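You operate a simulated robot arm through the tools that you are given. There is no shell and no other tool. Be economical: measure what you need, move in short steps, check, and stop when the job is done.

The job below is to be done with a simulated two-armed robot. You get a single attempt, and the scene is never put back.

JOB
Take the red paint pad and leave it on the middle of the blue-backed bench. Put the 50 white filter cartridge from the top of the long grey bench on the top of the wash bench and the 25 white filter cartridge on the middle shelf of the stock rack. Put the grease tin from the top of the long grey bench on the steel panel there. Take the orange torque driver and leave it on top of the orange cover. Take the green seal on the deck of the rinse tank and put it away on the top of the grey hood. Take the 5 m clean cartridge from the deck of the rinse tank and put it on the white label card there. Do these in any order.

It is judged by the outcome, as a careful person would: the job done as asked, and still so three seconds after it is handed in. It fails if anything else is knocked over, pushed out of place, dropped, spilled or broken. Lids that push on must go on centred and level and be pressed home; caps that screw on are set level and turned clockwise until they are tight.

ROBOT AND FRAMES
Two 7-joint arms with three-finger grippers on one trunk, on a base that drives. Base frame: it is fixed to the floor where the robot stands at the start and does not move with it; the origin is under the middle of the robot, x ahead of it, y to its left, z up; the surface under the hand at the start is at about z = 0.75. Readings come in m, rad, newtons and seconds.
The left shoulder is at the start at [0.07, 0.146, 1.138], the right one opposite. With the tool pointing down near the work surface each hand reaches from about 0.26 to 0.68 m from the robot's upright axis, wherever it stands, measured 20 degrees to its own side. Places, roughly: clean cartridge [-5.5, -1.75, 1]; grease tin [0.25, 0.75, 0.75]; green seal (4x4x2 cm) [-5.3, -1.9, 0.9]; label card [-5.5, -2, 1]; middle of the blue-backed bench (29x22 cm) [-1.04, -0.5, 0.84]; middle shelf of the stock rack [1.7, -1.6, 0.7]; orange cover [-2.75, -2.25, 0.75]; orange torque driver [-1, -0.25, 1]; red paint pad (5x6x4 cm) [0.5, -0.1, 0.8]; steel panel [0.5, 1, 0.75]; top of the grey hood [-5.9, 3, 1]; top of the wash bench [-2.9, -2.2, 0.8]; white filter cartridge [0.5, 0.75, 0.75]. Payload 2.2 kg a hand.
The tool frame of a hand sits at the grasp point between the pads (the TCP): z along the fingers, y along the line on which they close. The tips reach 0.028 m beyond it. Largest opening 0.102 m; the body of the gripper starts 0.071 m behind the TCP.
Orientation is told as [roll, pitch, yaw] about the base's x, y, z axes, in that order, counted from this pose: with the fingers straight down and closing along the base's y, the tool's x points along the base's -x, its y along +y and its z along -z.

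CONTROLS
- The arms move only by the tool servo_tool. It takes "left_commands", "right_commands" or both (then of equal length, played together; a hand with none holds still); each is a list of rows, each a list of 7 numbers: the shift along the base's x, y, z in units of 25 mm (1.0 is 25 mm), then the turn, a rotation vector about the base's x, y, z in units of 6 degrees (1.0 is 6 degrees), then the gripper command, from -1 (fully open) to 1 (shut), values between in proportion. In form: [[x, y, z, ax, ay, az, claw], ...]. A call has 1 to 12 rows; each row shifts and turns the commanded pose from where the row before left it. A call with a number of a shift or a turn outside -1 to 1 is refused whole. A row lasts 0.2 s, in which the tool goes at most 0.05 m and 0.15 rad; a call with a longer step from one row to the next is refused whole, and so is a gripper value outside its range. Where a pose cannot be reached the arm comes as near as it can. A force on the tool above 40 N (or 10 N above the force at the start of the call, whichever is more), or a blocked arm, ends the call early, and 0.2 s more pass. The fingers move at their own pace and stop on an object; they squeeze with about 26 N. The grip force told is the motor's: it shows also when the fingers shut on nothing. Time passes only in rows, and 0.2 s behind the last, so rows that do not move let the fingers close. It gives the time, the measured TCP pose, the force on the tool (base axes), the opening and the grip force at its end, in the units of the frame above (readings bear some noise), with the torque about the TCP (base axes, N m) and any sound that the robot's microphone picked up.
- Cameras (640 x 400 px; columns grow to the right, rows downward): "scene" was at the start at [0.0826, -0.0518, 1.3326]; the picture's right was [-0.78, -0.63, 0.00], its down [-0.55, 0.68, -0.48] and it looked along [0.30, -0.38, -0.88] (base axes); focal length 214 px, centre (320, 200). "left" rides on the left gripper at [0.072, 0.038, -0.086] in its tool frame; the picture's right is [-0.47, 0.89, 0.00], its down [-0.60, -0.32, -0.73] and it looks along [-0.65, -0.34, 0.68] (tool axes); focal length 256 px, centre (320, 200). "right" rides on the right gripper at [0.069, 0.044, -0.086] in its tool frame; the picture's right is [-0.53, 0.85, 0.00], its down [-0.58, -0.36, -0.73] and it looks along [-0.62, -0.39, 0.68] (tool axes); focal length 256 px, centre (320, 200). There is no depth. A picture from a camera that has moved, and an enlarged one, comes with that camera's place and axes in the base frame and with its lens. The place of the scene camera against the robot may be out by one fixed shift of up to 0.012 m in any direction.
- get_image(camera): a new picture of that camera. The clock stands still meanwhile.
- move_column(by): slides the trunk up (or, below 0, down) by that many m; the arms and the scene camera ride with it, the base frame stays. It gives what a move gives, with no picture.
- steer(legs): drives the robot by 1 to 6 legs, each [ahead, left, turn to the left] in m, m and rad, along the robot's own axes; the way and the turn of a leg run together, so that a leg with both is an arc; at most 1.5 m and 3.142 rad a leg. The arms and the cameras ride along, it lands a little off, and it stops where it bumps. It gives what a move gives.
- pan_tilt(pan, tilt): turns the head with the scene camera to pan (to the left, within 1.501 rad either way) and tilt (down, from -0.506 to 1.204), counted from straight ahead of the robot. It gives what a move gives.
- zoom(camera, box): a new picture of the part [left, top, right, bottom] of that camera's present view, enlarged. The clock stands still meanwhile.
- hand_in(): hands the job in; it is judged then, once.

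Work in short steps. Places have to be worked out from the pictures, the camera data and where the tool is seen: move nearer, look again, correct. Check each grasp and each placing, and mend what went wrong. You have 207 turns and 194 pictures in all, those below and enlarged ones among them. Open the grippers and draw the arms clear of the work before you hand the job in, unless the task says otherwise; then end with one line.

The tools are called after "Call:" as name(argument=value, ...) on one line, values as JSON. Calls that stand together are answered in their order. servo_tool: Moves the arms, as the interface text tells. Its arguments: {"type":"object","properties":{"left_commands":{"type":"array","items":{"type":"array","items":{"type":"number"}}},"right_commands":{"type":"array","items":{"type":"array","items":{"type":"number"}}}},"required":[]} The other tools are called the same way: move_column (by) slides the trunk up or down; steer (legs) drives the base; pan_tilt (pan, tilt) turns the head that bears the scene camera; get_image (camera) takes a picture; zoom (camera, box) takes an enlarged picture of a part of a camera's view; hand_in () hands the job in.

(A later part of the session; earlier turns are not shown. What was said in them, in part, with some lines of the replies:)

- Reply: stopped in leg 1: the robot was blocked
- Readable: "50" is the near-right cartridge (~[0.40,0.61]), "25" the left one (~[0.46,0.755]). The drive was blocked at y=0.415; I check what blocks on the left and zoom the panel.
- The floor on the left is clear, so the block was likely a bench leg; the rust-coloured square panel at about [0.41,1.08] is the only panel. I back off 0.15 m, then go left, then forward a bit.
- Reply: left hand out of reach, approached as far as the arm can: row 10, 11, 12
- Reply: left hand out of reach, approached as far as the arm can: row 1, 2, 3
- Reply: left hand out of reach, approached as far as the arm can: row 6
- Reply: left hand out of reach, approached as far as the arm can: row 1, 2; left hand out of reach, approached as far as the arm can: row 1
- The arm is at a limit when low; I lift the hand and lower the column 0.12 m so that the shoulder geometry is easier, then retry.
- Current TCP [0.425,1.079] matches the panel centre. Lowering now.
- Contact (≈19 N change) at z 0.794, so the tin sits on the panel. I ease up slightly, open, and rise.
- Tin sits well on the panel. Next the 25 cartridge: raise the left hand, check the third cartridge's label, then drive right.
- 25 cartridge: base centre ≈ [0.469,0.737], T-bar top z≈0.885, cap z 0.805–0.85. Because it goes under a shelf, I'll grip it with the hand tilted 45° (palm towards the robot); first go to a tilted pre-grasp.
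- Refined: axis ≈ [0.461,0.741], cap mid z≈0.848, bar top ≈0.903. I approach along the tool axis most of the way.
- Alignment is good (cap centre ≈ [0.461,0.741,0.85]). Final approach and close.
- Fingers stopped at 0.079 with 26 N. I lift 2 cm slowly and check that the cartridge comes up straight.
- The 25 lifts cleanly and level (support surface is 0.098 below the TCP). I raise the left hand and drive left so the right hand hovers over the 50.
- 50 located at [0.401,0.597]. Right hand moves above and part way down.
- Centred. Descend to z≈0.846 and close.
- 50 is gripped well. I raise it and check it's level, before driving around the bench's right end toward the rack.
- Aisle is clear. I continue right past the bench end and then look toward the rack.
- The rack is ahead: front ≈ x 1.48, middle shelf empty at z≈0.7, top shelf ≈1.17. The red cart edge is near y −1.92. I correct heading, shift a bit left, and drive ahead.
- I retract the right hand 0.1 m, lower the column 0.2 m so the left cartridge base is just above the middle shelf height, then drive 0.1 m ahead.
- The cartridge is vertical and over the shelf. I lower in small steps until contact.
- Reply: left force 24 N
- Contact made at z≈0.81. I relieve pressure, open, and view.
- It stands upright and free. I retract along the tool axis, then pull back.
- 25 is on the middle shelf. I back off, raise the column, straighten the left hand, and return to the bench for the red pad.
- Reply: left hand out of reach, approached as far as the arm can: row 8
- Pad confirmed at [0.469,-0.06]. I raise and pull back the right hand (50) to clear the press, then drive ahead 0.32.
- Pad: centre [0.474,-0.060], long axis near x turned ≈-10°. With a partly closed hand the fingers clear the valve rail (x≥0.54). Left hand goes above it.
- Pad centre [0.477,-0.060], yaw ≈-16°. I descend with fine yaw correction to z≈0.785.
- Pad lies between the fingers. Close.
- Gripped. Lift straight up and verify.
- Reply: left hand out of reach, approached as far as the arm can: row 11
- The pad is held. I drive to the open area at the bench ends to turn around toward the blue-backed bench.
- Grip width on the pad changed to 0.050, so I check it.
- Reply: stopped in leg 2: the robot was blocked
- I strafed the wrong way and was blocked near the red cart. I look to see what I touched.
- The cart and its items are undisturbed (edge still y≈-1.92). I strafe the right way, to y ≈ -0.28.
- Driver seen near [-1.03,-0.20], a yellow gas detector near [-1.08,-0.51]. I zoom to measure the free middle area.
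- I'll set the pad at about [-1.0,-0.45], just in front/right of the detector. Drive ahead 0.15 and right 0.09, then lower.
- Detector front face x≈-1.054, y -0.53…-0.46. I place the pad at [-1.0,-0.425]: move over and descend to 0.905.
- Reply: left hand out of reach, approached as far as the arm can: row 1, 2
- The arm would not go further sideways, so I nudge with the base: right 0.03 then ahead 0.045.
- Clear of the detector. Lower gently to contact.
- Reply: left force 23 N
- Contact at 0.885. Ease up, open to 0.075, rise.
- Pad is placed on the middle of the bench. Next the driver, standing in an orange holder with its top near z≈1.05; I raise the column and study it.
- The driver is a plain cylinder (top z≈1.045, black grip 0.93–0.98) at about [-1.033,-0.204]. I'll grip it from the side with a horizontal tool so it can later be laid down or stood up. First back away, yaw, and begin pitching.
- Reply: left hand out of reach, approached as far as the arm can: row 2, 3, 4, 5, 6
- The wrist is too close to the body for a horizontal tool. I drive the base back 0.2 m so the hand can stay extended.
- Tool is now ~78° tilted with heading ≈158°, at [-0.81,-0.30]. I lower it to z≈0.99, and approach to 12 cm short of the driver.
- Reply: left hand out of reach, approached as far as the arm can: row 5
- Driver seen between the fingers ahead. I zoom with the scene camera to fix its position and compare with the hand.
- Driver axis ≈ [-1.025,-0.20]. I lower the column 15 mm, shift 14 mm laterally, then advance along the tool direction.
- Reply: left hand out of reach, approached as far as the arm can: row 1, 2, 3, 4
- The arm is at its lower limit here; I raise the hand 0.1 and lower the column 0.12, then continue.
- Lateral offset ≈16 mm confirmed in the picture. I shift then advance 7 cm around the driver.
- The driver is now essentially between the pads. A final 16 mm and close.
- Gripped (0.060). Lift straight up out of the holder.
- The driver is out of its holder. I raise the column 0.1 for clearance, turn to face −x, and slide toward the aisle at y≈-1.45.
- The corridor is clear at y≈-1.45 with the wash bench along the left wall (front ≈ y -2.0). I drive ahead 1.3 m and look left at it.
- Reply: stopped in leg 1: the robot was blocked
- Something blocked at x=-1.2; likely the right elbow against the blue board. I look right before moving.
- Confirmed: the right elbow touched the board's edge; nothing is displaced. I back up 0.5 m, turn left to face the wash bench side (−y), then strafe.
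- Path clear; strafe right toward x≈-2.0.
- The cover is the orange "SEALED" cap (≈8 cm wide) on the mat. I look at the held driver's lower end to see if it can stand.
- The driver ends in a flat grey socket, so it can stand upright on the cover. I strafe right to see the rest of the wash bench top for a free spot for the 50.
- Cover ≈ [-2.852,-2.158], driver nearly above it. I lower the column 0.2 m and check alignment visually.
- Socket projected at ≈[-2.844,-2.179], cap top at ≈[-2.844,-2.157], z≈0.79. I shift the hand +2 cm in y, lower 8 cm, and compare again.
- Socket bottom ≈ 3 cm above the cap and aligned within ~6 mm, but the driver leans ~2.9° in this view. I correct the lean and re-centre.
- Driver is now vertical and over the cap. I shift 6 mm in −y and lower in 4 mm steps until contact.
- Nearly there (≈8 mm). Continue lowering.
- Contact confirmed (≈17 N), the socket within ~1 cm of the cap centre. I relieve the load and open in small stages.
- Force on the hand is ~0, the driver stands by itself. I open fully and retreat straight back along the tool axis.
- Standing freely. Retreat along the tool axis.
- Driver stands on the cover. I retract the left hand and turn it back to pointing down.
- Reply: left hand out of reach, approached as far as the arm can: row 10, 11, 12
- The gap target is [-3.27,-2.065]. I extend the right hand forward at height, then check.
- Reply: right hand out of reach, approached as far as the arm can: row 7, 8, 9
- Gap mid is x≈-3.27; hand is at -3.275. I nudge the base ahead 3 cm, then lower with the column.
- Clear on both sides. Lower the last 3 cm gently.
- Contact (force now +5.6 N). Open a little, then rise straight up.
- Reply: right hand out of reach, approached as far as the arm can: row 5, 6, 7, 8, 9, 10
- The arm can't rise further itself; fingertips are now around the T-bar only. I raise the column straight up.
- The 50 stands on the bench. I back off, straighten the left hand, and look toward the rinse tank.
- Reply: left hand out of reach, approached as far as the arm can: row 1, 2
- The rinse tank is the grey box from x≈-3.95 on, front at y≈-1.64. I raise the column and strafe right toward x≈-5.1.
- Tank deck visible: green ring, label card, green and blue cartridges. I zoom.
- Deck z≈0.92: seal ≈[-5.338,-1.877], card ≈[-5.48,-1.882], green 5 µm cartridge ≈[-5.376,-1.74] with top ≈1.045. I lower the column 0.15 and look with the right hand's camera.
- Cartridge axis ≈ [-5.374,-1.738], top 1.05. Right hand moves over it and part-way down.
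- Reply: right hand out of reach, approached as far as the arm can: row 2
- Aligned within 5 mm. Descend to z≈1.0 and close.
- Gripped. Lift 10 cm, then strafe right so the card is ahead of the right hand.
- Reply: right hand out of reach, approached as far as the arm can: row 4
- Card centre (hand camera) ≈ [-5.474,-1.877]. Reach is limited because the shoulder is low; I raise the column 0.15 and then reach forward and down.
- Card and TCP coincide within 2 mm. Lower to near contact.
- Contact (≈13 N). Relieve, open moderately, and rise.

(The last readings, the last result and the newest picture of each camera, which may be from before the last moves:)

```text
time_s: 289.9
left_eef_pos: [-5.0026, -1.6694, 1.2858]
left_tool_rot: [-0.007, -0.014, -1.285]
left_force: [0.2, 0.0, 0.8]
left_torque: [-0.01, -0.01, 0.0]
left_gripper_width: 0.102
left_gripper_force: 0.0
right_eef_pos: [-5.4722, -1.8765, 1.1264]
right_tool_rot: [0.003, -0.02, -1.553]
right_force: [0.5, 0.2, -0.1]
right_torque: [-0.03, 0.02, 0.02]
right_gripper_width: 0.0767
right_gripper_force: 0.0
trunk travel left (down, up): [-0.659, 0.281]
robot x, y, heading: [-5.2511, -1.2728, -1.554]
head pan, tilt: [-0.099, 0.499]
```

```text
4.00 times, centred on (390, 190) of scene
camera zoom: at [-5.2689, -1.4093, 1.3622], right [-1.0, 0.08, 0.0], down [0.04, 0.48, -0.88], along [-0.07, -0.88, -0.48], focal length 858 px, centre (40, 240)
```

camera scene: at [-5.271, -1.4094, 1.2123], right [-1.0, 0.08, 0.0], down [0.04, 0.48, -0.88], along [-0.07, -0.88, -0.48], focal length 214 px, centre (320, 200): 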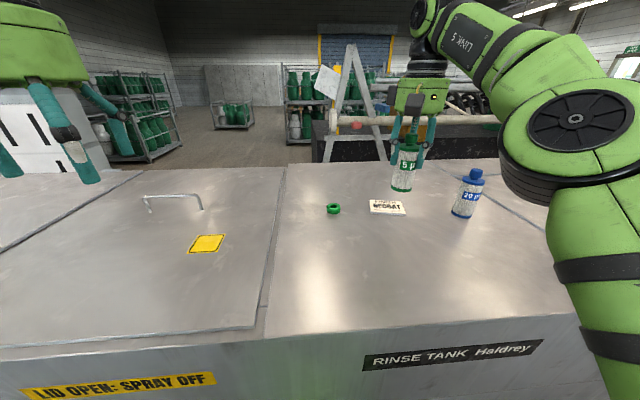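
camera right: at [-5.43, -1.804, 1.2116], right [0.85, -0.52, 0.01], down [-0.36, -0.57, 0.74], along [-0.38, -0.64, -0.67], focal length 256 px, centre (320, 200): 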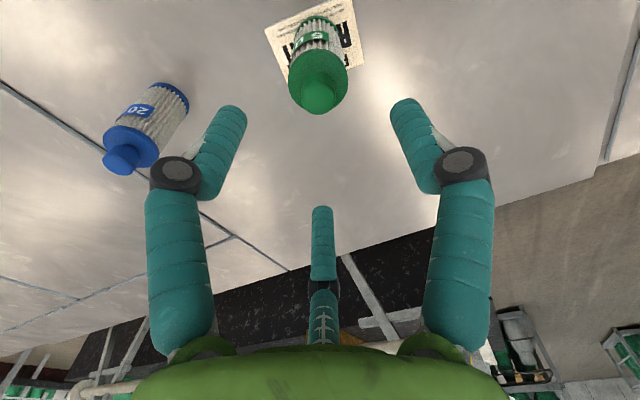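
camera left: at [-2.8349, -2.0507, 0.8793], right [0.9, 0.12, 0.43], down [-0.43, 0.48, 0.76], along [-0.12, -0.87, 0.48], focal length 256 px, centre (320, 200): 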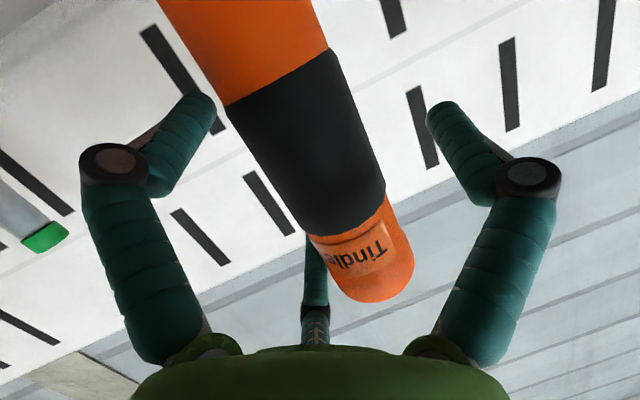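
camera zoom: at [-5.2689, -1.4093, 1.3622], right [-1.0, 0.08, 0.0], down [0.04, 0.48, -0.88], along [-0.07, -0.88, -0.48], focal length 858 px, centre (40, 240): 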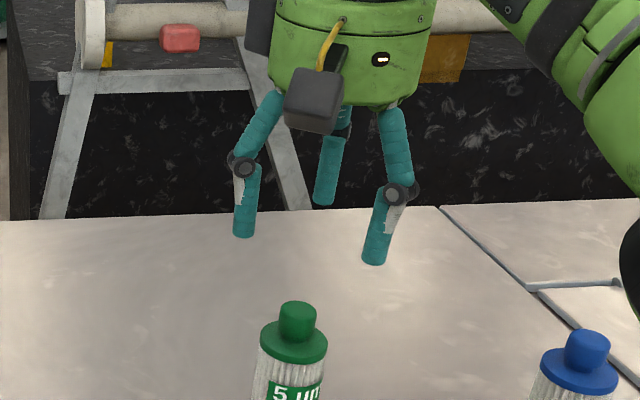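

Cartridge stands centred on the label card. Next the seal: strafe left 0.135 m so the right hand is over it.

Call:
steer(legs=[[0, 0.135, 0]])

Call:
get_image(camera="right")

```text
time_s: 291.2
left_eef_pos: [-4.8727, -1.6676, 1.2859]
left_tool_rot: [-0.002, -0.012, -1.285]
left_force: [-1.0, 0.7, -0.1]
left_torque: [-0.04, -0.04, -0.01]
left_gripper_width: 0.1022
left_gripper_force: 0.2
right_eef_pos: [-5.3417, -1.8749, 1.1247]
right_tool_rot: [0.007, -0.021, -1.553]
right_force: [-1.0, -0.7, 0.3]
right_torque: [-0.01, -0.05, 0.0]
right_gripper_width: 0.0767
right_gripper_force: 0.0
trunk travel left (down, up): [-0.659, 0.281]
robot x, y, heading: [-5.1227, -1.2694, -1.555]
head pan, tilt: [-0.099, 0.499]
```

```text
59 pictures are left
camera right: at [-5.2998, -1.8026, 1.2104], right [0.85, -0.52, 0.01], down [-0.36, -0.57, 0.74], along [-0.38, -0.64, -0.67], focal length 256 px, centre (320, 200)
```

right: 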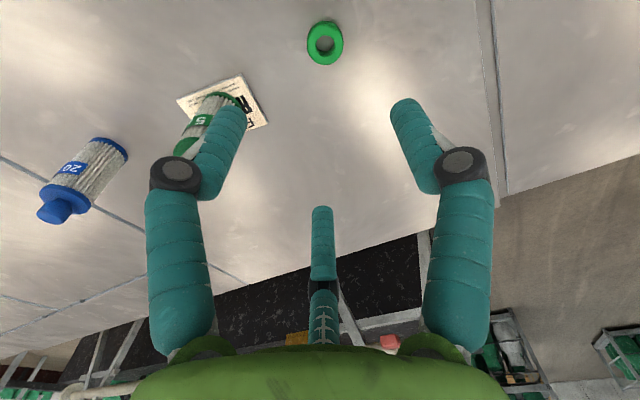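

Seal at [-5.335,-1.876]. Descend above it with a smaller opening.

Call:
servo_tool(right_commands=[[0.28, -0.05, -0.5, 0, 0, 0, -0.5], [0, 0, -1, 0, 0, 0, -0.5], [0, 0, -1, 0, 0, 0, -0.5], [0, 0, -1, 0, 0, 0, -0.5], [0, 0, -1, 0, 0, 0, -0.5], [0, 0, -0.9, 0, 0, 0, -0.5], [0, 0, 0, 0, 0, 0, -0.5]])

Call:
get_image(camera="right")

Call:
zoom(camera="scene", box=[310, 140, 470, 240])

```text
time_s: 292.9
left_eef_pos: [-4.8713, -1.6658, 1.2852]
left_tool_rot: [-0.003, -0.012, -1.284]
left_force: [-0.8, 0.7, 0.6]
left_torque: [0.03, -0.03, -0.02]
left_gripper_width: 0.1018
left_gripper_force: 0.0
right_eef_pos: [-5.3328, -1.8753, 0.9916]
right_tool_rot: [0.003, -0.019, -1.554]
right_force: [-0.4, -0.7, -0.5]
right_torque: [-0.03, 0.03, -0.01]
right_gripper_width: 0.0766
right_gripper_force: 0.0
trunk travel left (down, up): [-0.659, 0.281]
robot x, y, heading: [-5.1209, -1.2657, -1.551]
head pan, tilt: [-0.099, 0.499]
```

```text
58 pictures are left
camera right: at [-5.2904, -1.804, 1.0765], right [0.85, -0.52, 0.01], down [-0.36, -0.57, 0.74], along [-0.38, -0.64, -0.67], focal length 256 px, centre (320, 200)
```

right: 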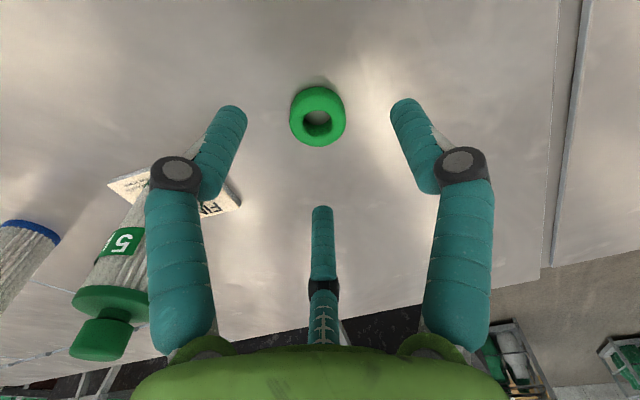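

```text
4.00 times, centred on (390, 190) of scene
camera zoom: at [-5.1363, -1.4073, 1.3622], right [-1.0, 0.08, 0.0], down [0.04, 0.48, -0.88], along [-0.07, -0.88, -0.48], focal length 858 px, centre (40, 240)
```

zoom: 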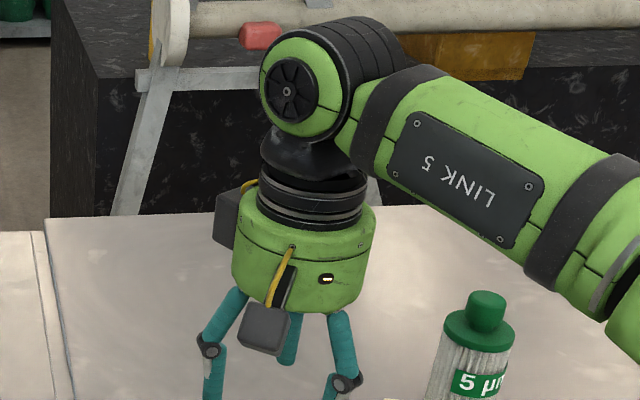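

Centred. Descend to 0.955 and check for contact, then close.

Call:
servo_tool(right_commands=[[0, 0.07, -0.8, 0, 0, 0, -0.5], [0, 0, -0.5, 0, 0, 0, -0.5], [0, 0, -0.15, 0, 0, 0, -0.5], [0, 0, 0, 0, 0, 0, -0.5]])

Call:
get_image(camera="right")

```text
time_s: 293.9
left_eef_pos: [-4.8709, -1.6681, 1.2852]
left_tool_rot: [-0.004, -0.012, -1.284]
left_force: [-0.1, 0.7, -0.2]
left_torque: [0.02, 0.01, 0.01]
left_gripper_width: 0.1022
left_gripper_force: 0.0
right_eef_pos: [-5.3345, -1.8737, 0.9552]
right_tool_rot: [0.004, -0.019, -1.554]
right_force: [0.7, 0.5, -0.9]
right_torque: [-0.02, -0.01, -0.01]
right_gripper_width: 0.0765
right_gripper_force: 0.1
trunk travel left (down, up): [-0.659, 0.281]
robot x, y, heading: [-5.12, -1.2675, -1.553]
head pan, tilt: [-0.099, 0.499]
```

```text
56 pictures are left
camera right: at [-5.2906, -1.8018, 1.0397], right [0.85, -0.52, 0.01], down [-0.36, -0.57, 0.74], along [-0.38, -0.64, -0.67], focal length 256 px, centre (320, 200)
```

right: 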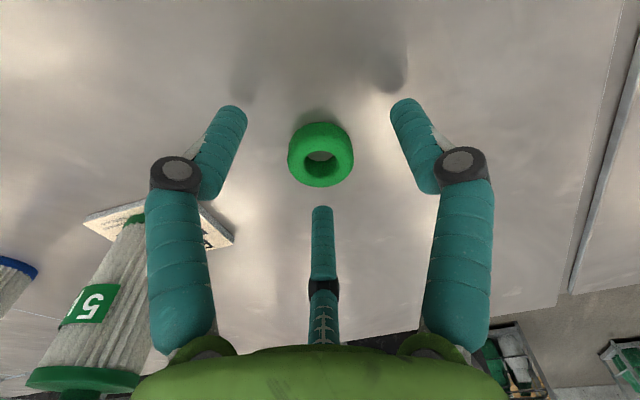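

Tips overlap the ring's upper half; I lower 5 mm more and close.

Call:
servo_tool(right_commands=[[0, 0, -0.2, 0, 0, 0, -0.5], [0, 0, 0, 0, 0, 0, -0.1], [0, 0, 0, 0, 0, 0, 0.4], [0, 0, 0, 0, 0, 0, 1], [0, 0, 0, 0, 0, 0, 1], [0, 0, 0, 0, 0, 0, 1]])

Call:
get_image(camera="right")

```text
time_s: 295.2
left_eef_pos: [-4.8695, -1.6679, 1.2854]
left_tool_rot: [-0.002, -0.012, -1.284]
left_force: [-0.1, 0.6, -0.8]
left_torque: [0.01, -0.01, 0.01]
left_gripper_width: 0.102
left_gripper_force: 0.2
right_eef_pos: [-5.3334, -1.8725, 0.9496]
right_tool_rot: [0.004, -0.021, -1.555]
right_force: [0.0, -0.1, -1.0]
right_torque: [-0.01, 0.02, -0.02]
right_gripper_width: 0.033
right_gripper_force: 26.3
trunk travel left (down, up): [-0.659, 0.281]
robot x, y, heading: [-5.121, -1.262, -1.551]
head pan, tilt: [-0.099, 0.499]
```

```text
55 pictures are left
camera right: at [-5.2907, -1.8016, 1.0347], right [0.85, -0.52, 0.01], down [-0.36, -0.57, 0.74], along [-0.38, -0.64, -0.67], focal length 256 px, centre (320, 200)
```

right: 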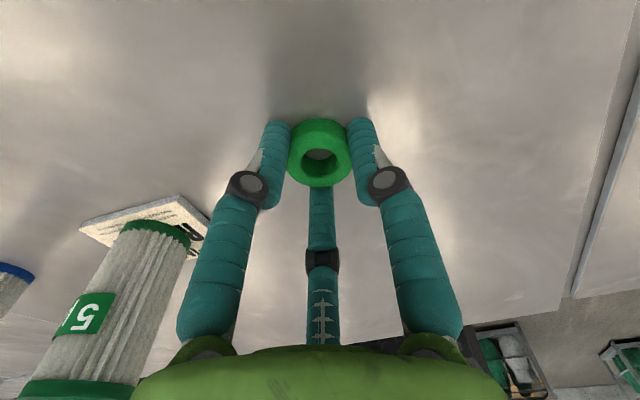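

Ring gripped. Lift it, raise the column, back away, and survey toward the hood.

Call:
servo_tool(right_commands=[[0, 0, 0.5, 0, 0, 0, 1], [0, 0, 1, 0, 0, 0, 1], [0, 0, 1, 0, 0, 0, 1], [0, 0, 1, 0, 0, 0, 1], [0, 0, 1, 0, 0, 0, 1], [0, 0, 1, 0, 0, 0, 1], [0, 0, 1, 0, 0, 0, 1]])

Call:
get_image(camera="right")

Call:
move_column(by=0.1)

Call:
steer(legs=[[-0.4, 0, 0]])

Call:
pan_tilt(pan=-1.5, tilt=0.2)

Call:
get_image(camera="scene")

```text
time_s: 296.9
left_eef_pos: [-4.8692, -1.6684, 1.2854]
left_tool_rot: [-0.005, -0.012, -1.284]
left_force: [0.9, -0.3, -0.5]
left_torque: [-0.02, 0.03, -0.01]
left_gripper_width: 0.1019
left_gripper_force: 0.0
right_eef_pos: [-5.3341, -1.8726, 1.1135]
right_tool_rot: [0.003, -0.019, -1.554]
right_force: [0.5, -0.3, -0.6]
right_torque: [-0.02, 0.0, -0.02]
right_gripper_width: 0.033
right_gripper_force: 26.0
trunk travel left (down, up): [-0.659, 0.281]
robot x, y, heading: [-5.1226, -1.2678, -1.552]
head pan, tilt: [-0.099, 0.499]
```

```text
54 pictures are left
camera right: at [-5.2904, -1.8007, 1.1979], right [0.85, -0.52, 0.01], down [-0.36, -0.57, 0.74], along [-0.38, -0.64, -0.67], focal length 256 px, centre (320, 200)
```

right: 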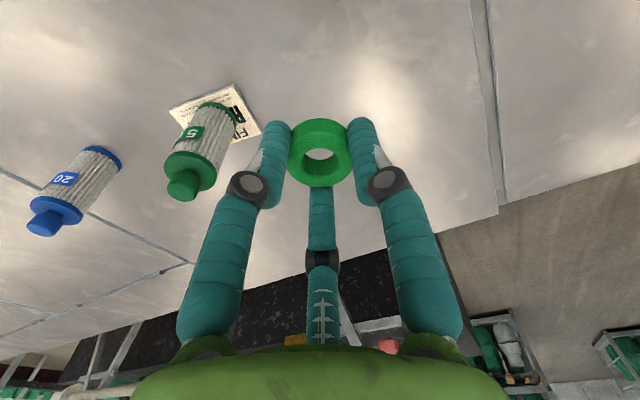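

```text
time_s: 298.2
left_eef_pos: [-4.8698, -1.6671, 1.3853]
left_tool_rot: [-0.005, -0.013, -1.285]
left_force: [0.4, 0.2, 0.5]
left_torque: [-0.04, -0.01, -0.02]
left_gripper_width: 0.1021
left_gripper_force: 0.0
right_eef_pos: [-5.3341, -1.8728, 1.2119]
right_tool_rot: [0.004, -0.02, -1.555]
right_force: [0.2, 0.7, -1.0]
right_torque: [0.02, -0.02, 0.02]
right_gripper_width: 0.0331
right_gripper_force: 26.0
trunk travel left (down, up): [-0.759, 0.181]
robot x, y, heading: [-5.1226, -1.2684, -1.548]
head pan, tilt: [-0.099, 0.499]
```

```text
time_s: 300.7
left_eef_pos: [-4.8762, -1.269, 1.384]
left_tool_rot: [-0.003, -0.011, -1.285]
left_force: [-1.0, -0.5, -0.2]
left_torque: [0.06, 0.02, 0.0]
left_gripper_width: 0.1022
left_gripper_force: 0.1
right_eef_pos: [-5.3391, -1.4739, 1.2113]
right_tool_rot: [0.004, -0.017, -1.548]
right_force: [0.7, -0.2, -0.7]
right_torque: [0.02, 0.01, -0.01]
right_gripper_width: 0.033
right_gripper_force: 26.0
trunk travel left (down, up): [-0.759, 0.181]
robot x, y, heading: [-5.1305, -0.8663, -1.556]
head pan, tilt: [-0.099, 0.499]
```

```text
time_s: 302.2
left_eef_pos: [-4.8768, -1.2662, 1.3854]
left_tool_rot: [-0.004, -0.012, -1.282]
left_force: [-0.1, -0.6, 0.6]
left_torque: [0.01, 0.02, 0.02]
left_gripper_width: 0.1021
left_gripper_force: 0.0
right_eef_pos: [-5.3419, -1.4722, 1.2119]
right_tool_rot: [0.004, -0.019, -1.55]
right_force: [0.3, 0.1, 0.0]
right_torque: [0.02, 0.0, -0.03]
right_gripper_width: 0.033
right_gripper_force: 26.2
trunk travel left (down, up): [-0.759, 0.181]
robot x, y, heading: [-5.1289, -0.8651, -1.544]
head pan, tilt: [-1.499, 0.201]
```

```text
53 pictures are left
camera scene: at [-5.2298, -0.9249, 1.4898], right [-0.09, 1.0, 0.0], down [0.2, 0.02, -0.98], along [-0.98, -0.09, -0.2], focal length 214 px, centre (320, 200)
```

scene: 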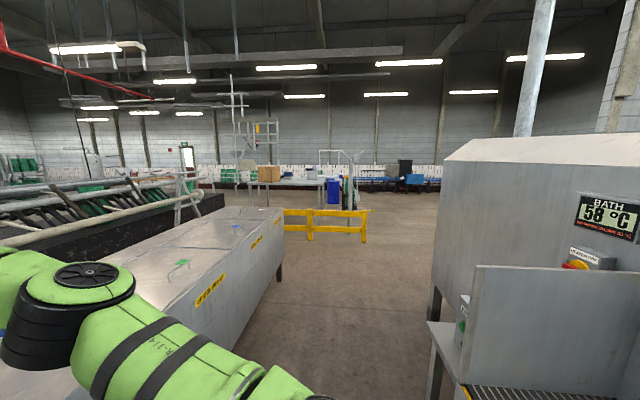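

Call:
pan_tilt(pan=1.5, tilt=0.3)

Call:
get_image(camera="scene")

```text
time_s: 304.8
left_eef_pos: [-4.8758, -1.2655, 1.3849]
left_tool_rot: [-0.003, -0.013, -1.283]
left_force: [0.2, -1.0, 0.3]
left_torque: [-0.03, -0.02, -0.02]
left_gripper_width: 0.1021
left_gripper_force: 0.0
right_eef_pos: [-5.3407, -1.4726, 1.2114]
right_tool_rot: [0.002, -0.019, -1.55]
right_force: [0.4, 1.1, 0.2]
right_torque: [0.02, -0.01, -0.02]
right_gripper_width: 0.0332
right_gripper_force: 26.5
trunk travel left (down, up): [-0.759, 0.181]
robot x, y, heading: [-5.1296, -0.8684, -1.551]
head pan, tilt: [1.499, 0.3]
```

```text
52 pictures are left
camera scene: at [-5.0438, -0.921, 1.4806], right [-0.05, -1.0, 0.0], down [-0.3, 0.01, -0.96], along [0.95, -0.05, -0.3], focal length 214 px, centre (320, 200)
```

scene: 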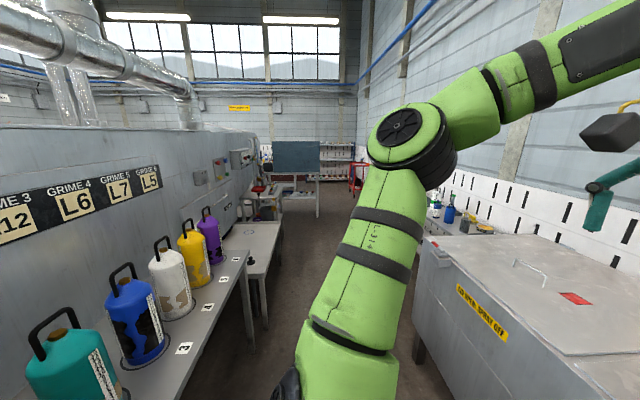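

The way north is around the west end (x≈-7) of the big machine. I move ahead a bit and strafe right (west) along the corridor, still facing the tank.

Call:
steer(legs=[[0.14, 0, -0.01], [0, -1.2, 0], [0, -1.3, 0]])

Call:
pan_tilt(pan=-1.5, tilt=0.3)

Call:
get_image(camera="scene")

```text
time_s: 317.8
left_eef_pos: [-7.3543, -1.437, 1.3857]
left_tool_rot: [-0.004, -0.011, -1.298]
left_force: [-0.2, 0.3, 0.4]
left_torque: [-0.01, 0.03, -0.01]
left_gripper_width: 0.1019
left_gripper_force: 0.2
right_eef_pos: [-7.8213, -1.6375, 1.2115]
right_tool_rot: [0.002, -0.019, -1.565]
right_force: [-0.3, -0.1, -0.3]
right_torque: [0.0, 0.01, 0.02]
right_gripper_width: 0.0332
right_gripper_force: 25.8
trunk travel left (down, up): [-0.759, 0.181]
robot x, y, heading: [-7.6034, -1.0294, -1.563]
head pan, tilt: [1.499, 0.3]
```

```text
time_s: 320.4
left_eef_pos: [-7.3544, -1.4382, 1.3845]
left_tool_rot: [-0.003, -0.012, -1.295]
left_force: [0.1, 0.0, 0.2]
left_torque: [-0.03, 0.01, 0.01]
left_gripper_width: 0.102
left_gripper_force: 0.1
right_eef_pos: [-7.8209, -1.6368, 1.2123]
right_tool_rot: [0.003, -0.02, -1.566]
right_force: [-0.1, 0.0, 0.9]
right_torque: [-0.03, 0.0, -0.03]
right_gripper_width: 0.0329
right_gripper_force: 25.9
trunk travel left (down, up): [-0.759, 0.181]
robot x, y, heading: [-7.602, -1.0351, -1.566]
head pan, tilt: [-1.499, 0.3]
```

```text
51 pictures are left
camera scene: at [-7.7027, -1.0912, 1.4806], right [-0.08, 1.0, 0.0], down [0.29, 0.02, -0.96], along [-0.95, -0.08, -0.3], focal length 214 px, centre (320, 200)
```

scene: 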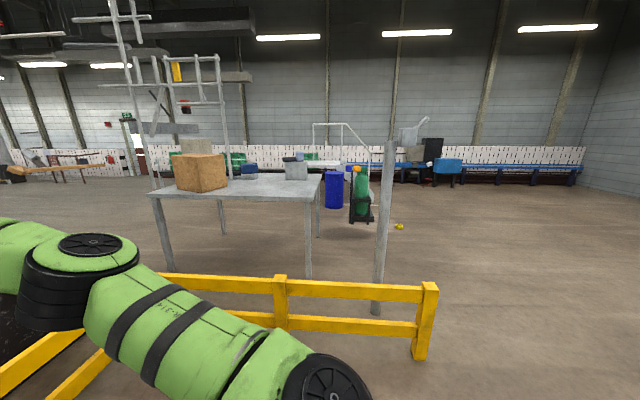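

Open floor. I turn right by 180° in two legs to face +y and look.

Call:
steer(legs=[[0, 0, -1.571], [0, 0, -1.571]])

Call:
pan_tilt(pan=-0.4, tilt=0.2)

Call:
get_image(camera="scene")

```text
time_s: 328.5
left_eef_pos: [-7.8441, -0.6256, 1.3844]
left_tool_rot: [-0.004, -0.012, 1.833]
left_force: [0.2, -0.2, -0.4]
left_torque: [-0.03, -0.01, -0.02]
left_gripper_width: 0.102
left_gripper_force: 0.3
right_eef_pos: [-7.3751, -0.4331, 1.2114]
right_tool_rot: [0.004, -0.02, 1.563]
right_force: [-0.3, 0.5, 0.0]
right_torque: [-0.03, 0.03, -0.01]
right_gripper_width: 0.0331
right_gripper_force: 26.0
trunk travel left (down, up): [-0.759, 0.181]
robot x, y, heading: [-7.6034, -1.0342, 1.561]
head pan, tilt: [-1.499, 0.3]
```

```text
time_s: 329.8
left_eef_pos: [-7.8431, -0.6254, 1.3853]
left_tool_rot: [-0.003, -0.011, 1.831]
left_force: [-0.1, 0.3, -0.6]
left_torque: [0.03, -0.01, 0.0]
left_gripper_width: 0.102
left_gripper_force: 0.2
right_eef_pos: [-7.3734, -0.4324, 1.2108]
right_tool_rot: [0.003, -0.019, 1.565]
right_force: [-0.3, -0.1, 0.1]
right_torque: [-0.02, -0.02, -0.03]
right_gripper_width: 0.0329
right_gripper_force: 26.1
trunk travel left (down, up): [-0.759, 0.181]
robot x, y, heading: [-7.603, -1.0335, 1.562]
head pan, tilt: [-0.4, 0.201]
```

```text
50 pictures are left
camera scene: at [-7.5727, -0.8982, 1.4898], right [0.92, -0.4, 0.0], down [-0.08, -0.18, -0.98], along [0.39, 0.9, -0.2], focal length 214 px, centre (320, 200)
```

scene: 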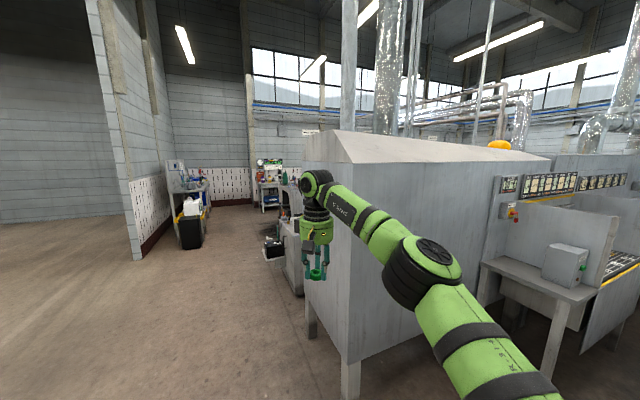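

The machine's west face is x≈-7.0. I drive north at x≈-7.8 to y≈0.8 and look again.

Call:
steer(legs=[[0.2, 0.2, 0.01], [1.45, 0, 0]])

Call:
pan_tilt(pan=-0.5, tilt=0.3)

Call:
get_image(camera="scene")

```text
time_s: 338.6
left_eef_pos: [-8.0448, 1.0301, 1.3847]
left_tool_rot: [-0.004, -0.012, 1.834]
left_force: [0.2, 0.4, 0.2]
left_torque: [0.02, 0.0, -0.01]
left_gripper_width: 0.1022
left_gripper_force: 0.1
right_eef_pos: [-7.5764, 1.2249, 1.2127]
right_tool_rot: [0.005, -0.019, 1.565]
right_force: [0.0, 0.4, -0.9]
right_torque: [0.01, -0.03, 0.0]
right_gripper_width: 0.0332
right_gripper_force: 25.9
trunk travel left (down, up): [-0.759, 0.181]
robot x, y, heading: [-7.8046, 0.6212, 1.569]
head pan, tilt: [-0.4, 0.201]
```

```text
time_s: 339.3
left_eef_pos: [-8.0447, 1.0306, 1.385]
left_tool_rot: [-0.004, -0.012, 1.834]
left_force: [0.7, 0.1, 0.0]
left_torque: [0.0, 0.01, 0.04]
left_gripper_width: 0.1021
left_gripper_force: 0.1
right_eef_pos: [-7.5771, 1.2257, 1.211]
right_tool_rot: [0.004, -0.019, 1.562]
right_force: [-0.2, 0.4, 0.8]
right_torque: [-0.02, -0.01, 0.0]
right_gripper_width: 0.0332
right_gripper_force: 26.7
trunk travel left (down, up): [-0.759, 0.181]
robot x, y, heading: [-7.8023, 0.6254, 1.568]
head pan, tilt: [-0.499, 0.3]
```

```text
49 pictures are left
camera scene: at [-7.7654, 0.755, 1.4806], right [0.88, -0.48, 0.0], down [-0.14, -0.26, -0.96], along [0.46, 0.84, -0.3], focal length 214 px, centre (320, 200)
```

scene: 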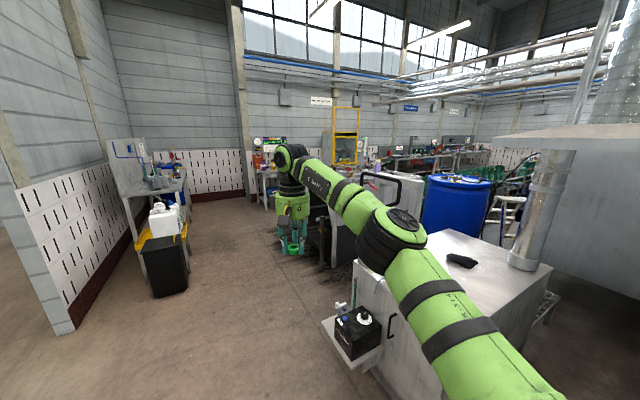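

I continue north 1.4 m to y≈2.0 and look toward the hood.

Call:
steer(legs=[[1.4, 0, 0]])

Call:
pan_tilt(pan=-1.0, tilt=0.35)

Call:
get_image(camera="scene")

```text
time_s: 346.3
left_eef_pos: [-8.0512, 2.4326, 1.385]
left_tool_rot: [-0.003, -0.013, 1.842]
left_force: [-0.6, -0.2, 0.1]
left_torque: [0.01, 0.0, 0.01]
left_gripper_width: 0.1019
left_gripper_force: 0.1
right_eef_pos: [-7.5837, 2.6313, 1.2124]
right_tool_rot: [0.004, -0.019, 1.574]
right_force: [-0.6, 0.1, 0.0]
right_torque: [-0.03, 0.01, 0.01]
right_gripper_width: 0.0333
right_gripper_force: 25.6
trunk travel left (down, up): [-0.759, 0.181]
robot x, y, heading: [-7.8077, 2.0278, 1.576]
head pan, tilt: [-0.499, 0.3]
```

```text
time_s: 347.2
left_eef_pos: [-8.05, 2.4332, 1.3864]
left_tool_rot: [-0.004, -0.013, 1.843]
left_force: [-0.8, -0.1, 0.5]
left_torque: [0.0, -0.02, -0.02]
left_gripper_width: 0.1022
left_gripper_force: 0.1
right_eef_pos: [-7.584, 2.6328, 1.2121]
right_tool_rot: [0.002, -0.019, 1.575]
right_force: [-0.6, -0.2, -0.8]
right_torque: [0.02, -0.04, 0.02]
right_gripper_width: 0.0331
right_gripper_force: 26.6
trunk travel left (down, up): [-0.759, 0.181]
robot x, y, heading: [-7.8032, 2.0299, 1.579]
head pan, tilt: [-1.0, 0.351]
```

```text
48 pictures are left
camera scene: at [-7.7346, 2.1284, 1.4758], right [0.55, -0.84, 0.0], down [-0.29, -0.19, -0.94], along [0.79, 0.51, -0.34], focal length 214 px, centre (320, 200)
```

scene: 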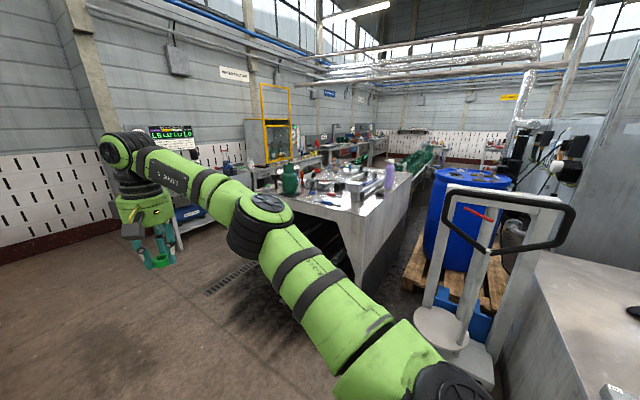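

Call:
zoom(camera="scene", box=[230, 110, 470, 260])

```text
2.67 times, centred on (350, 185) of scene
camera zoom: at [-7.7346, 2.1284, 1.4758], right [0.55, -0.84, 0.0], down [-0.29, -0.19, -0.94], along [0.79, 0.51, -0.34], focal length 572 px, centre (240, 240)
```

zoom: 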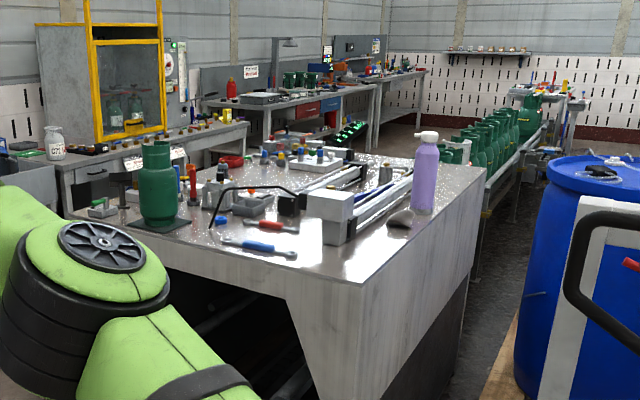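

The grey hood's top spans about x -6.7…-5.5, y 2.5…3.6 at z≈1. I go a bit north, turn to face it (+x), and approach from its west side.

Call:
steer(legs=[[0.5, 0.05, 0], [0, 0, -1.58], [0.25, 0.25, 0]])

Call:
pan_tilt(pan=-0.2, tilt=0.5)

Call:
get_image(camera="scene")

```text
time_s: 355.9
left_eef_pos: [-7.2038, 3.0224, 1.3857]
left_tool_rot: [-0.001, -0.016, 0.281]
left_force: [-1.2, 0.4, -0.2]
left_torque: [0.05, -0.01, 0.03]
left_gripper_width: 0.1021
left_gripper_force: 0.1
right_eef_pos: [-7.0002, 2.5565, 1.2115]
right_tool_rot: [0.005, -0.021, 0.012]
right_force: [-0.6, -0.1, 0.5]
right_torque: [-0.05, -0.04, -0.01]
right_gripper_width: 0.0332
right_gripper_force: 26.2
trunk travel left (down, up): [-0.759, 0.181]
robot x, y, heading: [-7.6079, 2.7725, 0.018]
head pan, tilt: [-1.0, 0.351]
```

```text
time_s: 357.0
left_eef_pos: [-7.2016, 3.0251, 1.3858]
left_tool_rot: [-0.005, -0.013, 0.282]
left_force: [0.0, -0.7, 0.2]
left_torque: [0.0, -0.01, -0.01]
left_gripper_width: 0.1021
left_gripper_force: 0.1
right_eef_pos: [-7.0, 2.5586, 1.213]
right_tool_rot: [0.003, -0.017, 0.012]
right_force: [0.3, 0.2, -0.6]
right_torque: [-0.01, 0.0, 0.0]
right_gripper_width: 0.0331
right_gripper_force: 26.2
trunk travel left (down, up): [-0.759, 0.181]
robot x, y, heading: [-7.6015, 2.7723, 0.008]
head pan, tilt: [-0.201, 0.499]
```

```text
46 pictures are left
camera scene: at [-7.4736, 2.7567, 1.4622], right [-0.19, -0.98, 0.0], down [-0.47, 0.09, -0.88], along [0.86, -0.16, -0.48], focal length 214 px, centre (320, 200)
```

scene: 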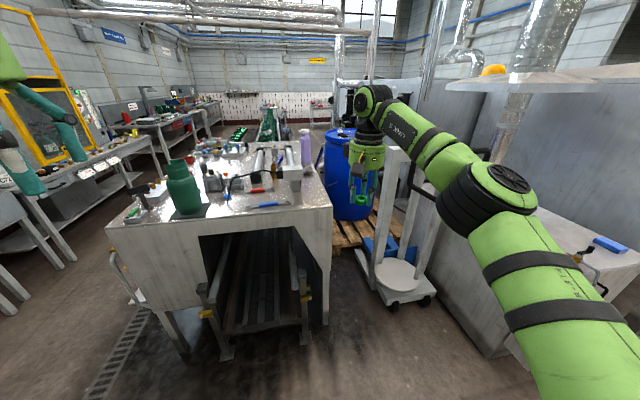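

I zoom at the near right corner of the hood top to choose a free spot.

Call:
zoom(camera="scene", box=[210, 140, 370, 240])

```text
4.00 times, centred on (290, 190) of scene
camera zoom: at [-7.4736, 2.7567, 1.4622], right [-0.19, -0.98, 0.0], down [-0.47, 0.09, -0.88], along [0.86, -0.16, -0.48], focal length 858 px, centre (440, 240)
```

zoom: 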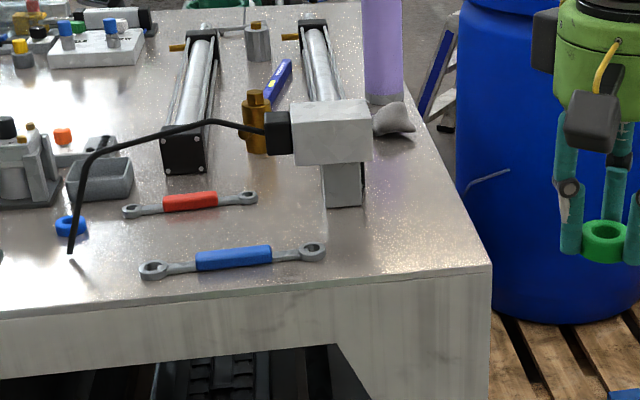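

Free spot ≈ [-6.60,2.635]. Drive ahead 0.38 and left 0.08 so the right hand hovers there.

Call:
steer(legs=[[0.38, 0.08, 0]])

Call:
get_image(camera="right")

Call:
pan_tilt(pan=-0.2, tilt=0.7)

Call:
get_image(camera="scene")

```text
time_s: 359.5
left_eef_pos: [-6.8239, 3.1118, 1.3873]
left_tool_rot: [-0.003, -0.014, 0.286]
left_force: [-0.4, -0.5, -0.1]
left_torque: [-0.02, -0.05, 0.0]
left_gripper_width: 0.1018
left_gripper_force: 0.1
right_eef_pos: [-6.6191, 2.6479, 1.2132]
right_tool_rot: [0.004, -0.02, 0.015]
right_force: [-0.5, 0.0, -0.6]
right_torque: [0.0, -0.03, -0.01]
right_gripper_width: 0.033
right_gripper_force: 25.8
trunk travel left (down, up): [-0.759, 0.181]
robot x, y, heading: [-7.2224, 2.861, 0.021]
head pan, tilt: [-0.201, 0.499]
```

```text
44 pictures are left
camera right: at [-6.6901, 2.6896, 1.298], right [0.52, 0.85, 0.01], down [0.57, -0.36, 0.74], along [0.64, -0.38, -0.67], focal length 256 px, centre (320, 200)
```

right: 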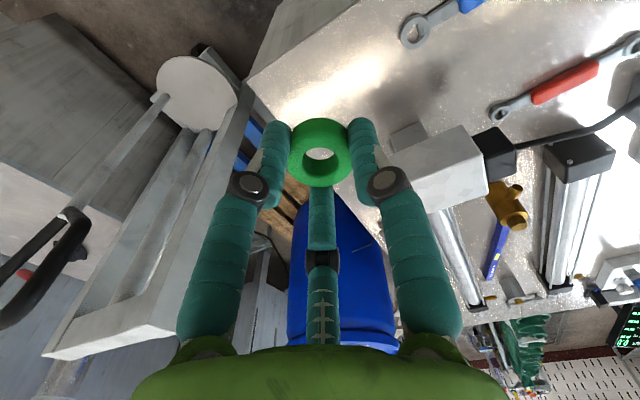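

```text
time_s: 360.2
left_eef_pos: [-6.8224, 3.1125, 1.3856]
left_tool_rot: [-0.003, -0.012, 0.283]
left_force: [-0.4, -0.1, -0.1]
left_torque: [-0.03, -0.01, 0.0]
left_gripper_width: 0.1018
left_gripper_force: 0.1
right_eef_pos: [-6.6183, 2.647, 1.2114]
right_tool_rot: [0.004, -0.018, 0.016]
right_force: [-0.4, -0.6, -0.4]
right_torque: [0.0, 0.0, 0.02]
right_gripper_width: 0.033
right_gripper_force: 26.1
trunk travel left (down, up): [-0.759, 0.181]
robot x, y, heading: [-7.2241, 2.8624, 0.015]
head pan, tilt: [-0.201, 0.7]
```

```text
43 pictures are left
camera scene: at [-7.0985, 2.8457, 1.4445], right [-0.18, -0.98, 0.0], down [-0.63, 0.12, -0.77], along [0.75, -0.14, -0.64], focal length 214 px, centre (320, 200)
```

scene: 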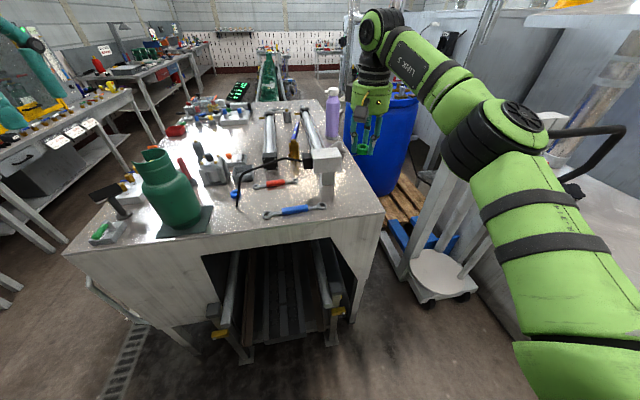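

Triangulation gives hood top z≈0.934, its near-right corner at [-6.608,2.532]. I choose the spot [-6.55,2.61] and nudge the base ahead/right to reach it.

Call:
steer(legs=[[0.06, -0.04, -0.015]])

Call:
get_image(camera="right")

```text
time_s: 361.2
left_eef_pos: [-6.7663, 3.0725, 1.3871]
left_tool_rot: [-0.01, -0.018, 0.272]
left_force: [-0.6, 0.3, -0.4]
left_torque: [-0.02, -0.09, 0.01]
left_gripper_width: 0.102
left_gripper_force: 0.2
right_eef_pos: [-6.566, 2.6048, 1.2166]
right_tool_rot: [0.0, -0.025, 0.006]
right_force: [-0.3, -0.3, 0.6]
right_torque: [-0.05, -0.06, -0.02]
right_gripper_width: 0.0334
right_gripper_force: 25.8
trunk travel left (down, up): [-0.759, 0.181]
robot x, y, heading: [-7.1618, 2.8245, 0.001]
head pan, tilt: [-0.201, 0.7]
```

```text
42 pictures are left
camera right: at [-6.6357, 2.6481, 1.3009], right [0.53, 0.85, 0.01], down [0.56, -0.36, 0.74], along [0.64, -0.39, -0.67], focal length 256 px, centre (320, 200)
```

right: 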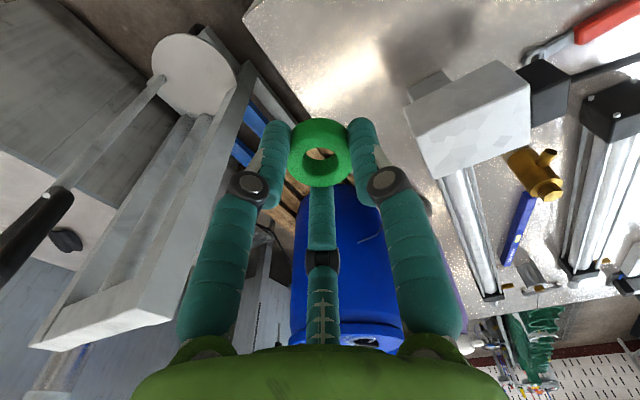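

Hand is over the spot. I lower by arm toward z≈1.02.

Call:
servo_tool(right_commands=[[0.4, 0.1, -0.5, 0, 0, 0, 1], [0, 0, -1, 0, 0, 0, 1], [0, 0, -1, 0, 0, 0, 1], [0, 0, -1, 0, 0, 0, 1], [0, 0, -1, 0, 0, 0, 1], [0, 0, -1, 0, 0, 0, 1], [0, 0, -1, 0, 0, 0, 1], [0, 0, -1, 0, 0, 0, 1], [0, 0, 0, 0, 0, 0, 1]])

Call:
get_image(camera="right")

Call:
get_image(camera="scene")

```text
time_s: 363.2
left_eef_pos: [-6.76, 3.0682, 1.3858]
left_tool_rot: [-0.004, -0.014, 0.272]
left_force: [0.1, 0.6, 0.3]
left_torque: [0.01, 0.0, 0.02]
left_gripper_width: 0.102
left_gripper_force: 0.1
right_eef_pos: [-6.5488, 2.604, 1.0254]
right_tool_rot: [0.004, -0.021, 0.005]
right_force: [-0.3, 0.3, -0.5]
right_torque: [0.03, 0.0, 0.01]
right_gripper_width: 0.0334
right_gripper_force: 26.4
trunk travel left (down, up): [-0.759, 0.181]
robot x, y, heading: [-7.1638, 2.8174, 0.011]
head pan, tilt: [-0.201, 0.7]
```

```text
41 pictures are left
camera right: at [-6.6196, 2.6468, 1.1102], right [0.53, 0.85, 0.01], down [0.56, -0.36, 0.74], along [0.63, -0.38, -0.67], focal length 256 px, centre (320, 200)
```

right: 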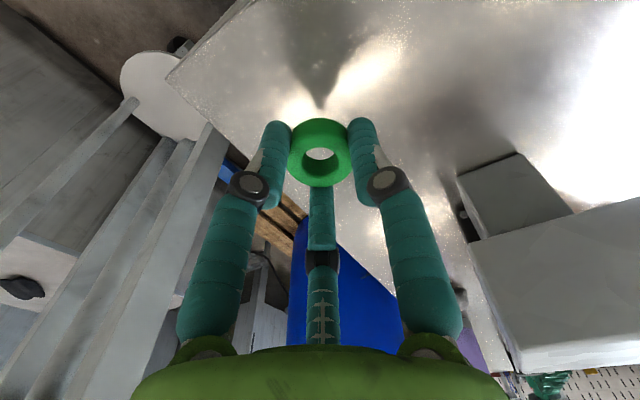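

```text
40 pictures are left
camera scene: at [-7.0383, 2.8047, 1.4445], right [-0.19, -0.98, 0.0], down [-0.63, 0.13, -0.76], along [0.75, -0.15, -0.64], focal length 214 px, centre (320, 200)
```

scene: 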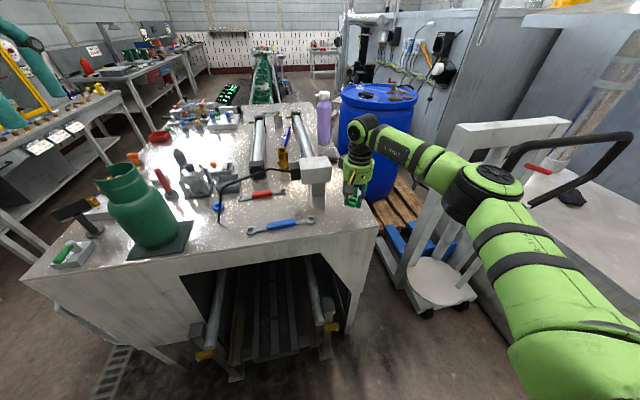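

All clear. Lower to just above and feel for contact.

Call:
servo_tool(right_commands=[[0, 0, -0.8, 0, 0, 0, 1], [0, 0, -0.6, 0, 0, 0, 1], [0, 0, -0.3, 0, 0, 0, 1], [0, 0, 0, 0, 0, 0, 1]])

Call:
get_image(camera="right")

```text
time_s: 364.2
left_eef_pos: [-6.759, 3.0674, 1.3856]
left_tool_rot: [-0.004, -0.013, 0.274]
left_force: [0.1, 0.7, 0.0]
left_torque: [0.0, -0.01, -0.03]
left_gripper_width: 0.1022
left_gripper_force: 0.0
right_eef_pos: [-6.5508, 2.6044, 0.9822]
right_tool_rot: [0.002, -0.02, 0.005]
right_force: [-1.0, -0.6, 0.0]
right_torque: [0.01, -0.01, 0.01]
right_gripper_width: 0.0333
right_gripper_force: 25.4
trunk travel left (down, up): [-0.759, 0.181]
robot x, y, heading: [-7.1631, 2.8176, 0.01]
head pan, tilt: [-0.201, 0.7]
```

```text
39 pictures are left
camera right: at [-6.6203, 2.6475, 1.0671], right [0.53, 0.85, 0.01], down [0.56, -0.36, 0.74], along [0.63, -0.38, -0.67], focal length 256 px, centre (320, 200)
```

right: 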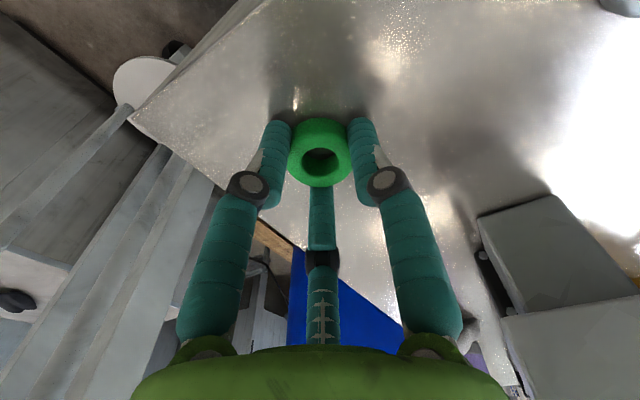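

Close to the surface; continue in 4 mm steps until force appears.

Call:
servo_tool(right_commands=[[0, 0, -0.15, 0, 0, 0, 1], [0, 0, -0.15, 0, 0, 0, 1], [0, 0, 0, 0, 0, 0, 1]])

Call:
servo_tool(right_commands=[[0, 0, -0.15, 0, 0, 0, 1], [0, 0, 0, 0, 0, 0, 1]])

```text
time_s: 365.0
left_eef_pos: [-6.7622, 3.0698, 1.3874]
left_tool_rot: [-0.006, -0.016, 0.272]
left_force: [0.1, -0.1, -0.3]
left_torque: [-0.04, -0.01, -0.02]
left_gripper_width: 0.1019
left_gripper_force: 0.0
right_eef_pos: [-6.5502, 2.6053, 0.98]
right_tool_rot: [0.006, -0.031, 0.004]
right_force: [4.4, -2.7, 21.6]
right_torque: [-0.1, 0.14, 0.01]
right_gripper_width: 0.0335
right_gripper_force: 26.6
trunk travel left (down, up): [-0.759, 0.181]
robot x, y, heading: [-7.1615, 2.8236, 0.005]
head pan, tilt: [-0.201, 0.7]
```

```text
time_s: 365.6
left_eef_pos: [-6.7649, 3.0698, 1.3882]
left_tool_rot: [-0.006, -0.018, 0.274]
left_force: [0.4, -0.7, 0.4]
left_torque: [0.04, -0.02, -0.01]
left_gripper_width: 0.1019
left_gripper_force: 0.0
right_eef_pos: [-6.5512, 2.605, 0.9784]
right_tool_rot: [0.004, -0.033, 0.004]
right_force: [3.8, -3.1, 31.5]
right_torque: [-0.19, 0.06, 0.0]
right_gripper_width: 0.0331
right_gripper_force: 26.2
trunk travel left (down, up): [-0.759, 0.181]
robot x, y, heading: [-7.1581, 2.8183, 0.005]
head pan, tilt: [-0.201, 0.7]
```

Firm contact at z≈0.98. Relieve, open slightly, and rise.

Call:
servo_tool(right_commands=[[0, 0, 0.3, 0, 0, 0, 1], [0, 0, 0, 0, 0, 0, 0.2], [0, 0, 0, 0, 0, 0, -0.1], [0, 0, 0, 0, 0, 0, -0.2], [0, 0, 0.6, 0, 0, 0, -0.2], [0, 0, 1, 0, 0, 0, -0.2], [0, 0, 1, 0, 0, 0, -0.2], [0, 0, 1, 0, 0, 0, -0.2], [0, 0, 1, 0, 0, 0, -0.2], [0, 0, 1, 0, 0, 0, -0.2]])

Call:
get_image(camera="right")

```text
time_s: 367.8
left_eef_pos: [-6.7603, 3.0692, 1.3863]
left_tool_rot: [-0.005, -0.014, 0.273]
left_force: [-0.3, 0.8, 0.0]
left_torque: [0.03, -0.02, -0.01]
left_gripper_width: 0.102
left_gripper_force: 0.1
right_eef_pos: [-6.5514, 2.6043, 1.1192]
right_tool_rot: [0.003, -0.019, 0.006]
right_force: [-1.1, 0.4, -0.4]
right_torque: [-0.03, -0.01, 0.0]
right_gripper_width: 0.0613
right_gripper_force: 0.1
trunk travel left (down, up): [-0.759, 0.181]
robot x, y, heading: [-7.159, 2.8195, 0.008]
head pan, tilt: [-0.201, 0.7]
```

```text
38 pictures are left
camera right: at [-6.6212, 2.6473, 1.2047], right [0.53, 0.85, 0.01], down [0.56, -0.36, 0.74], along [0.63, -0.39, -0.67], focal length 256 px, centre (320, 200)
```

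right: 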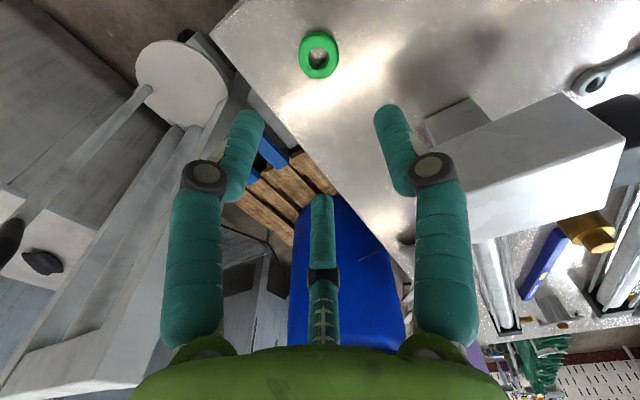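

The seal rests on the hood top. I raise the hand, open, and back away.

Call:
servo_tool(right_commands=[[0, 0, 1, 0, 0, 0, -0.5], [0, 0, 1, 0, 0, 0, -1], [0, 0, 1, 0, 0, 0, -1], [0, 0, 1, 0, 0, 0, -1]])

Call:
steer(legs=[[-0.4, 0, 0]])

Call:
get_image(camera="scene")

```text
time_s: 368.8
left_eef_pos: [-6.7603, 3.0704, 1.3852]
left_tool_rot: [-0.006, -0.015, 0.273]
left_force: [-0.7, 0.6, -0.7]
left_torque: [-0.03, -0.01, 0.0]
left_gripper_width: 0.1021
left_gripper_force: 0.1
right_eef_pos: [-6.5523, 2.6057, 1.2198]
right_tool_rot: [0.006, -0.021, 0.005]
right_force: [0.2, -0.3, 0.3]
right_torque: [-0.01, 0.0, 0.03]
right_gripper_width: 0.1021
right_gripper_force: 0.1
trunk travel left (down, up): [-0.759, 0.181]
robot x, y, heading: [-7.1575, 2.8203, 0.004]
head pan, tilt: [-0.201, 0.7]
```

```text
time_s: 371.3
left_eef_pos: [-7.1582, 3.0681, 1.3858]
left_tool_rot: [-0.002, -0.012, 0.279]
left_force: [-0.3, 0.0, -0.2]
left_torque: [-0.02, 0.04, 0.02]
left_gripper_width: 0.1019
left_gripper_force: 0.0
right_eef_pos: [-6.9466, 2.6056, 1.2184]
right_tool_rot: [0.003, -0.018, 0.014]
right_force: [0.3, -0.2, 0.1]
right_torque: [-0.04, 0.0, 0.02]
right_gripper_width: 0.1018
right_gripper_force: 0.0
trunk travel left (down, up): [-0.759, 0.181]
robot x, y, heading: [-7.5613, 2.8202, 0.011]
head pan, tilt: [-0.201, 0.7]
```

```text
37 pictures are left
camera scene: at [-7.4355, 2.8023, 1.4442], right [-0.19, -0.98, 0.0], down [-0.63, 0.12, -0.76], along [0.75, -0.14, -0.65], focal length 214 px, centre (320, 200)
```

scene: 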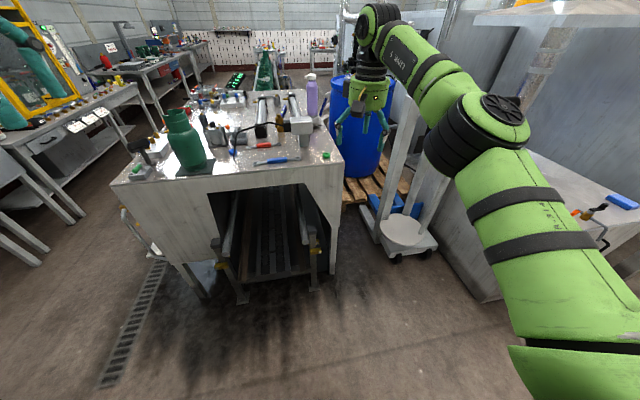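

The green seal is on the hood and the arms are clear with the grippers open. Every item has been placed, so I hand the job in.

Call:
hand_in()

```text
The job is handed in.
```

All seven items were placed as asked and the job is handed in; the base bumped a bench leg, the red cart and the blue board while driving, and I saw nothing moved by it.
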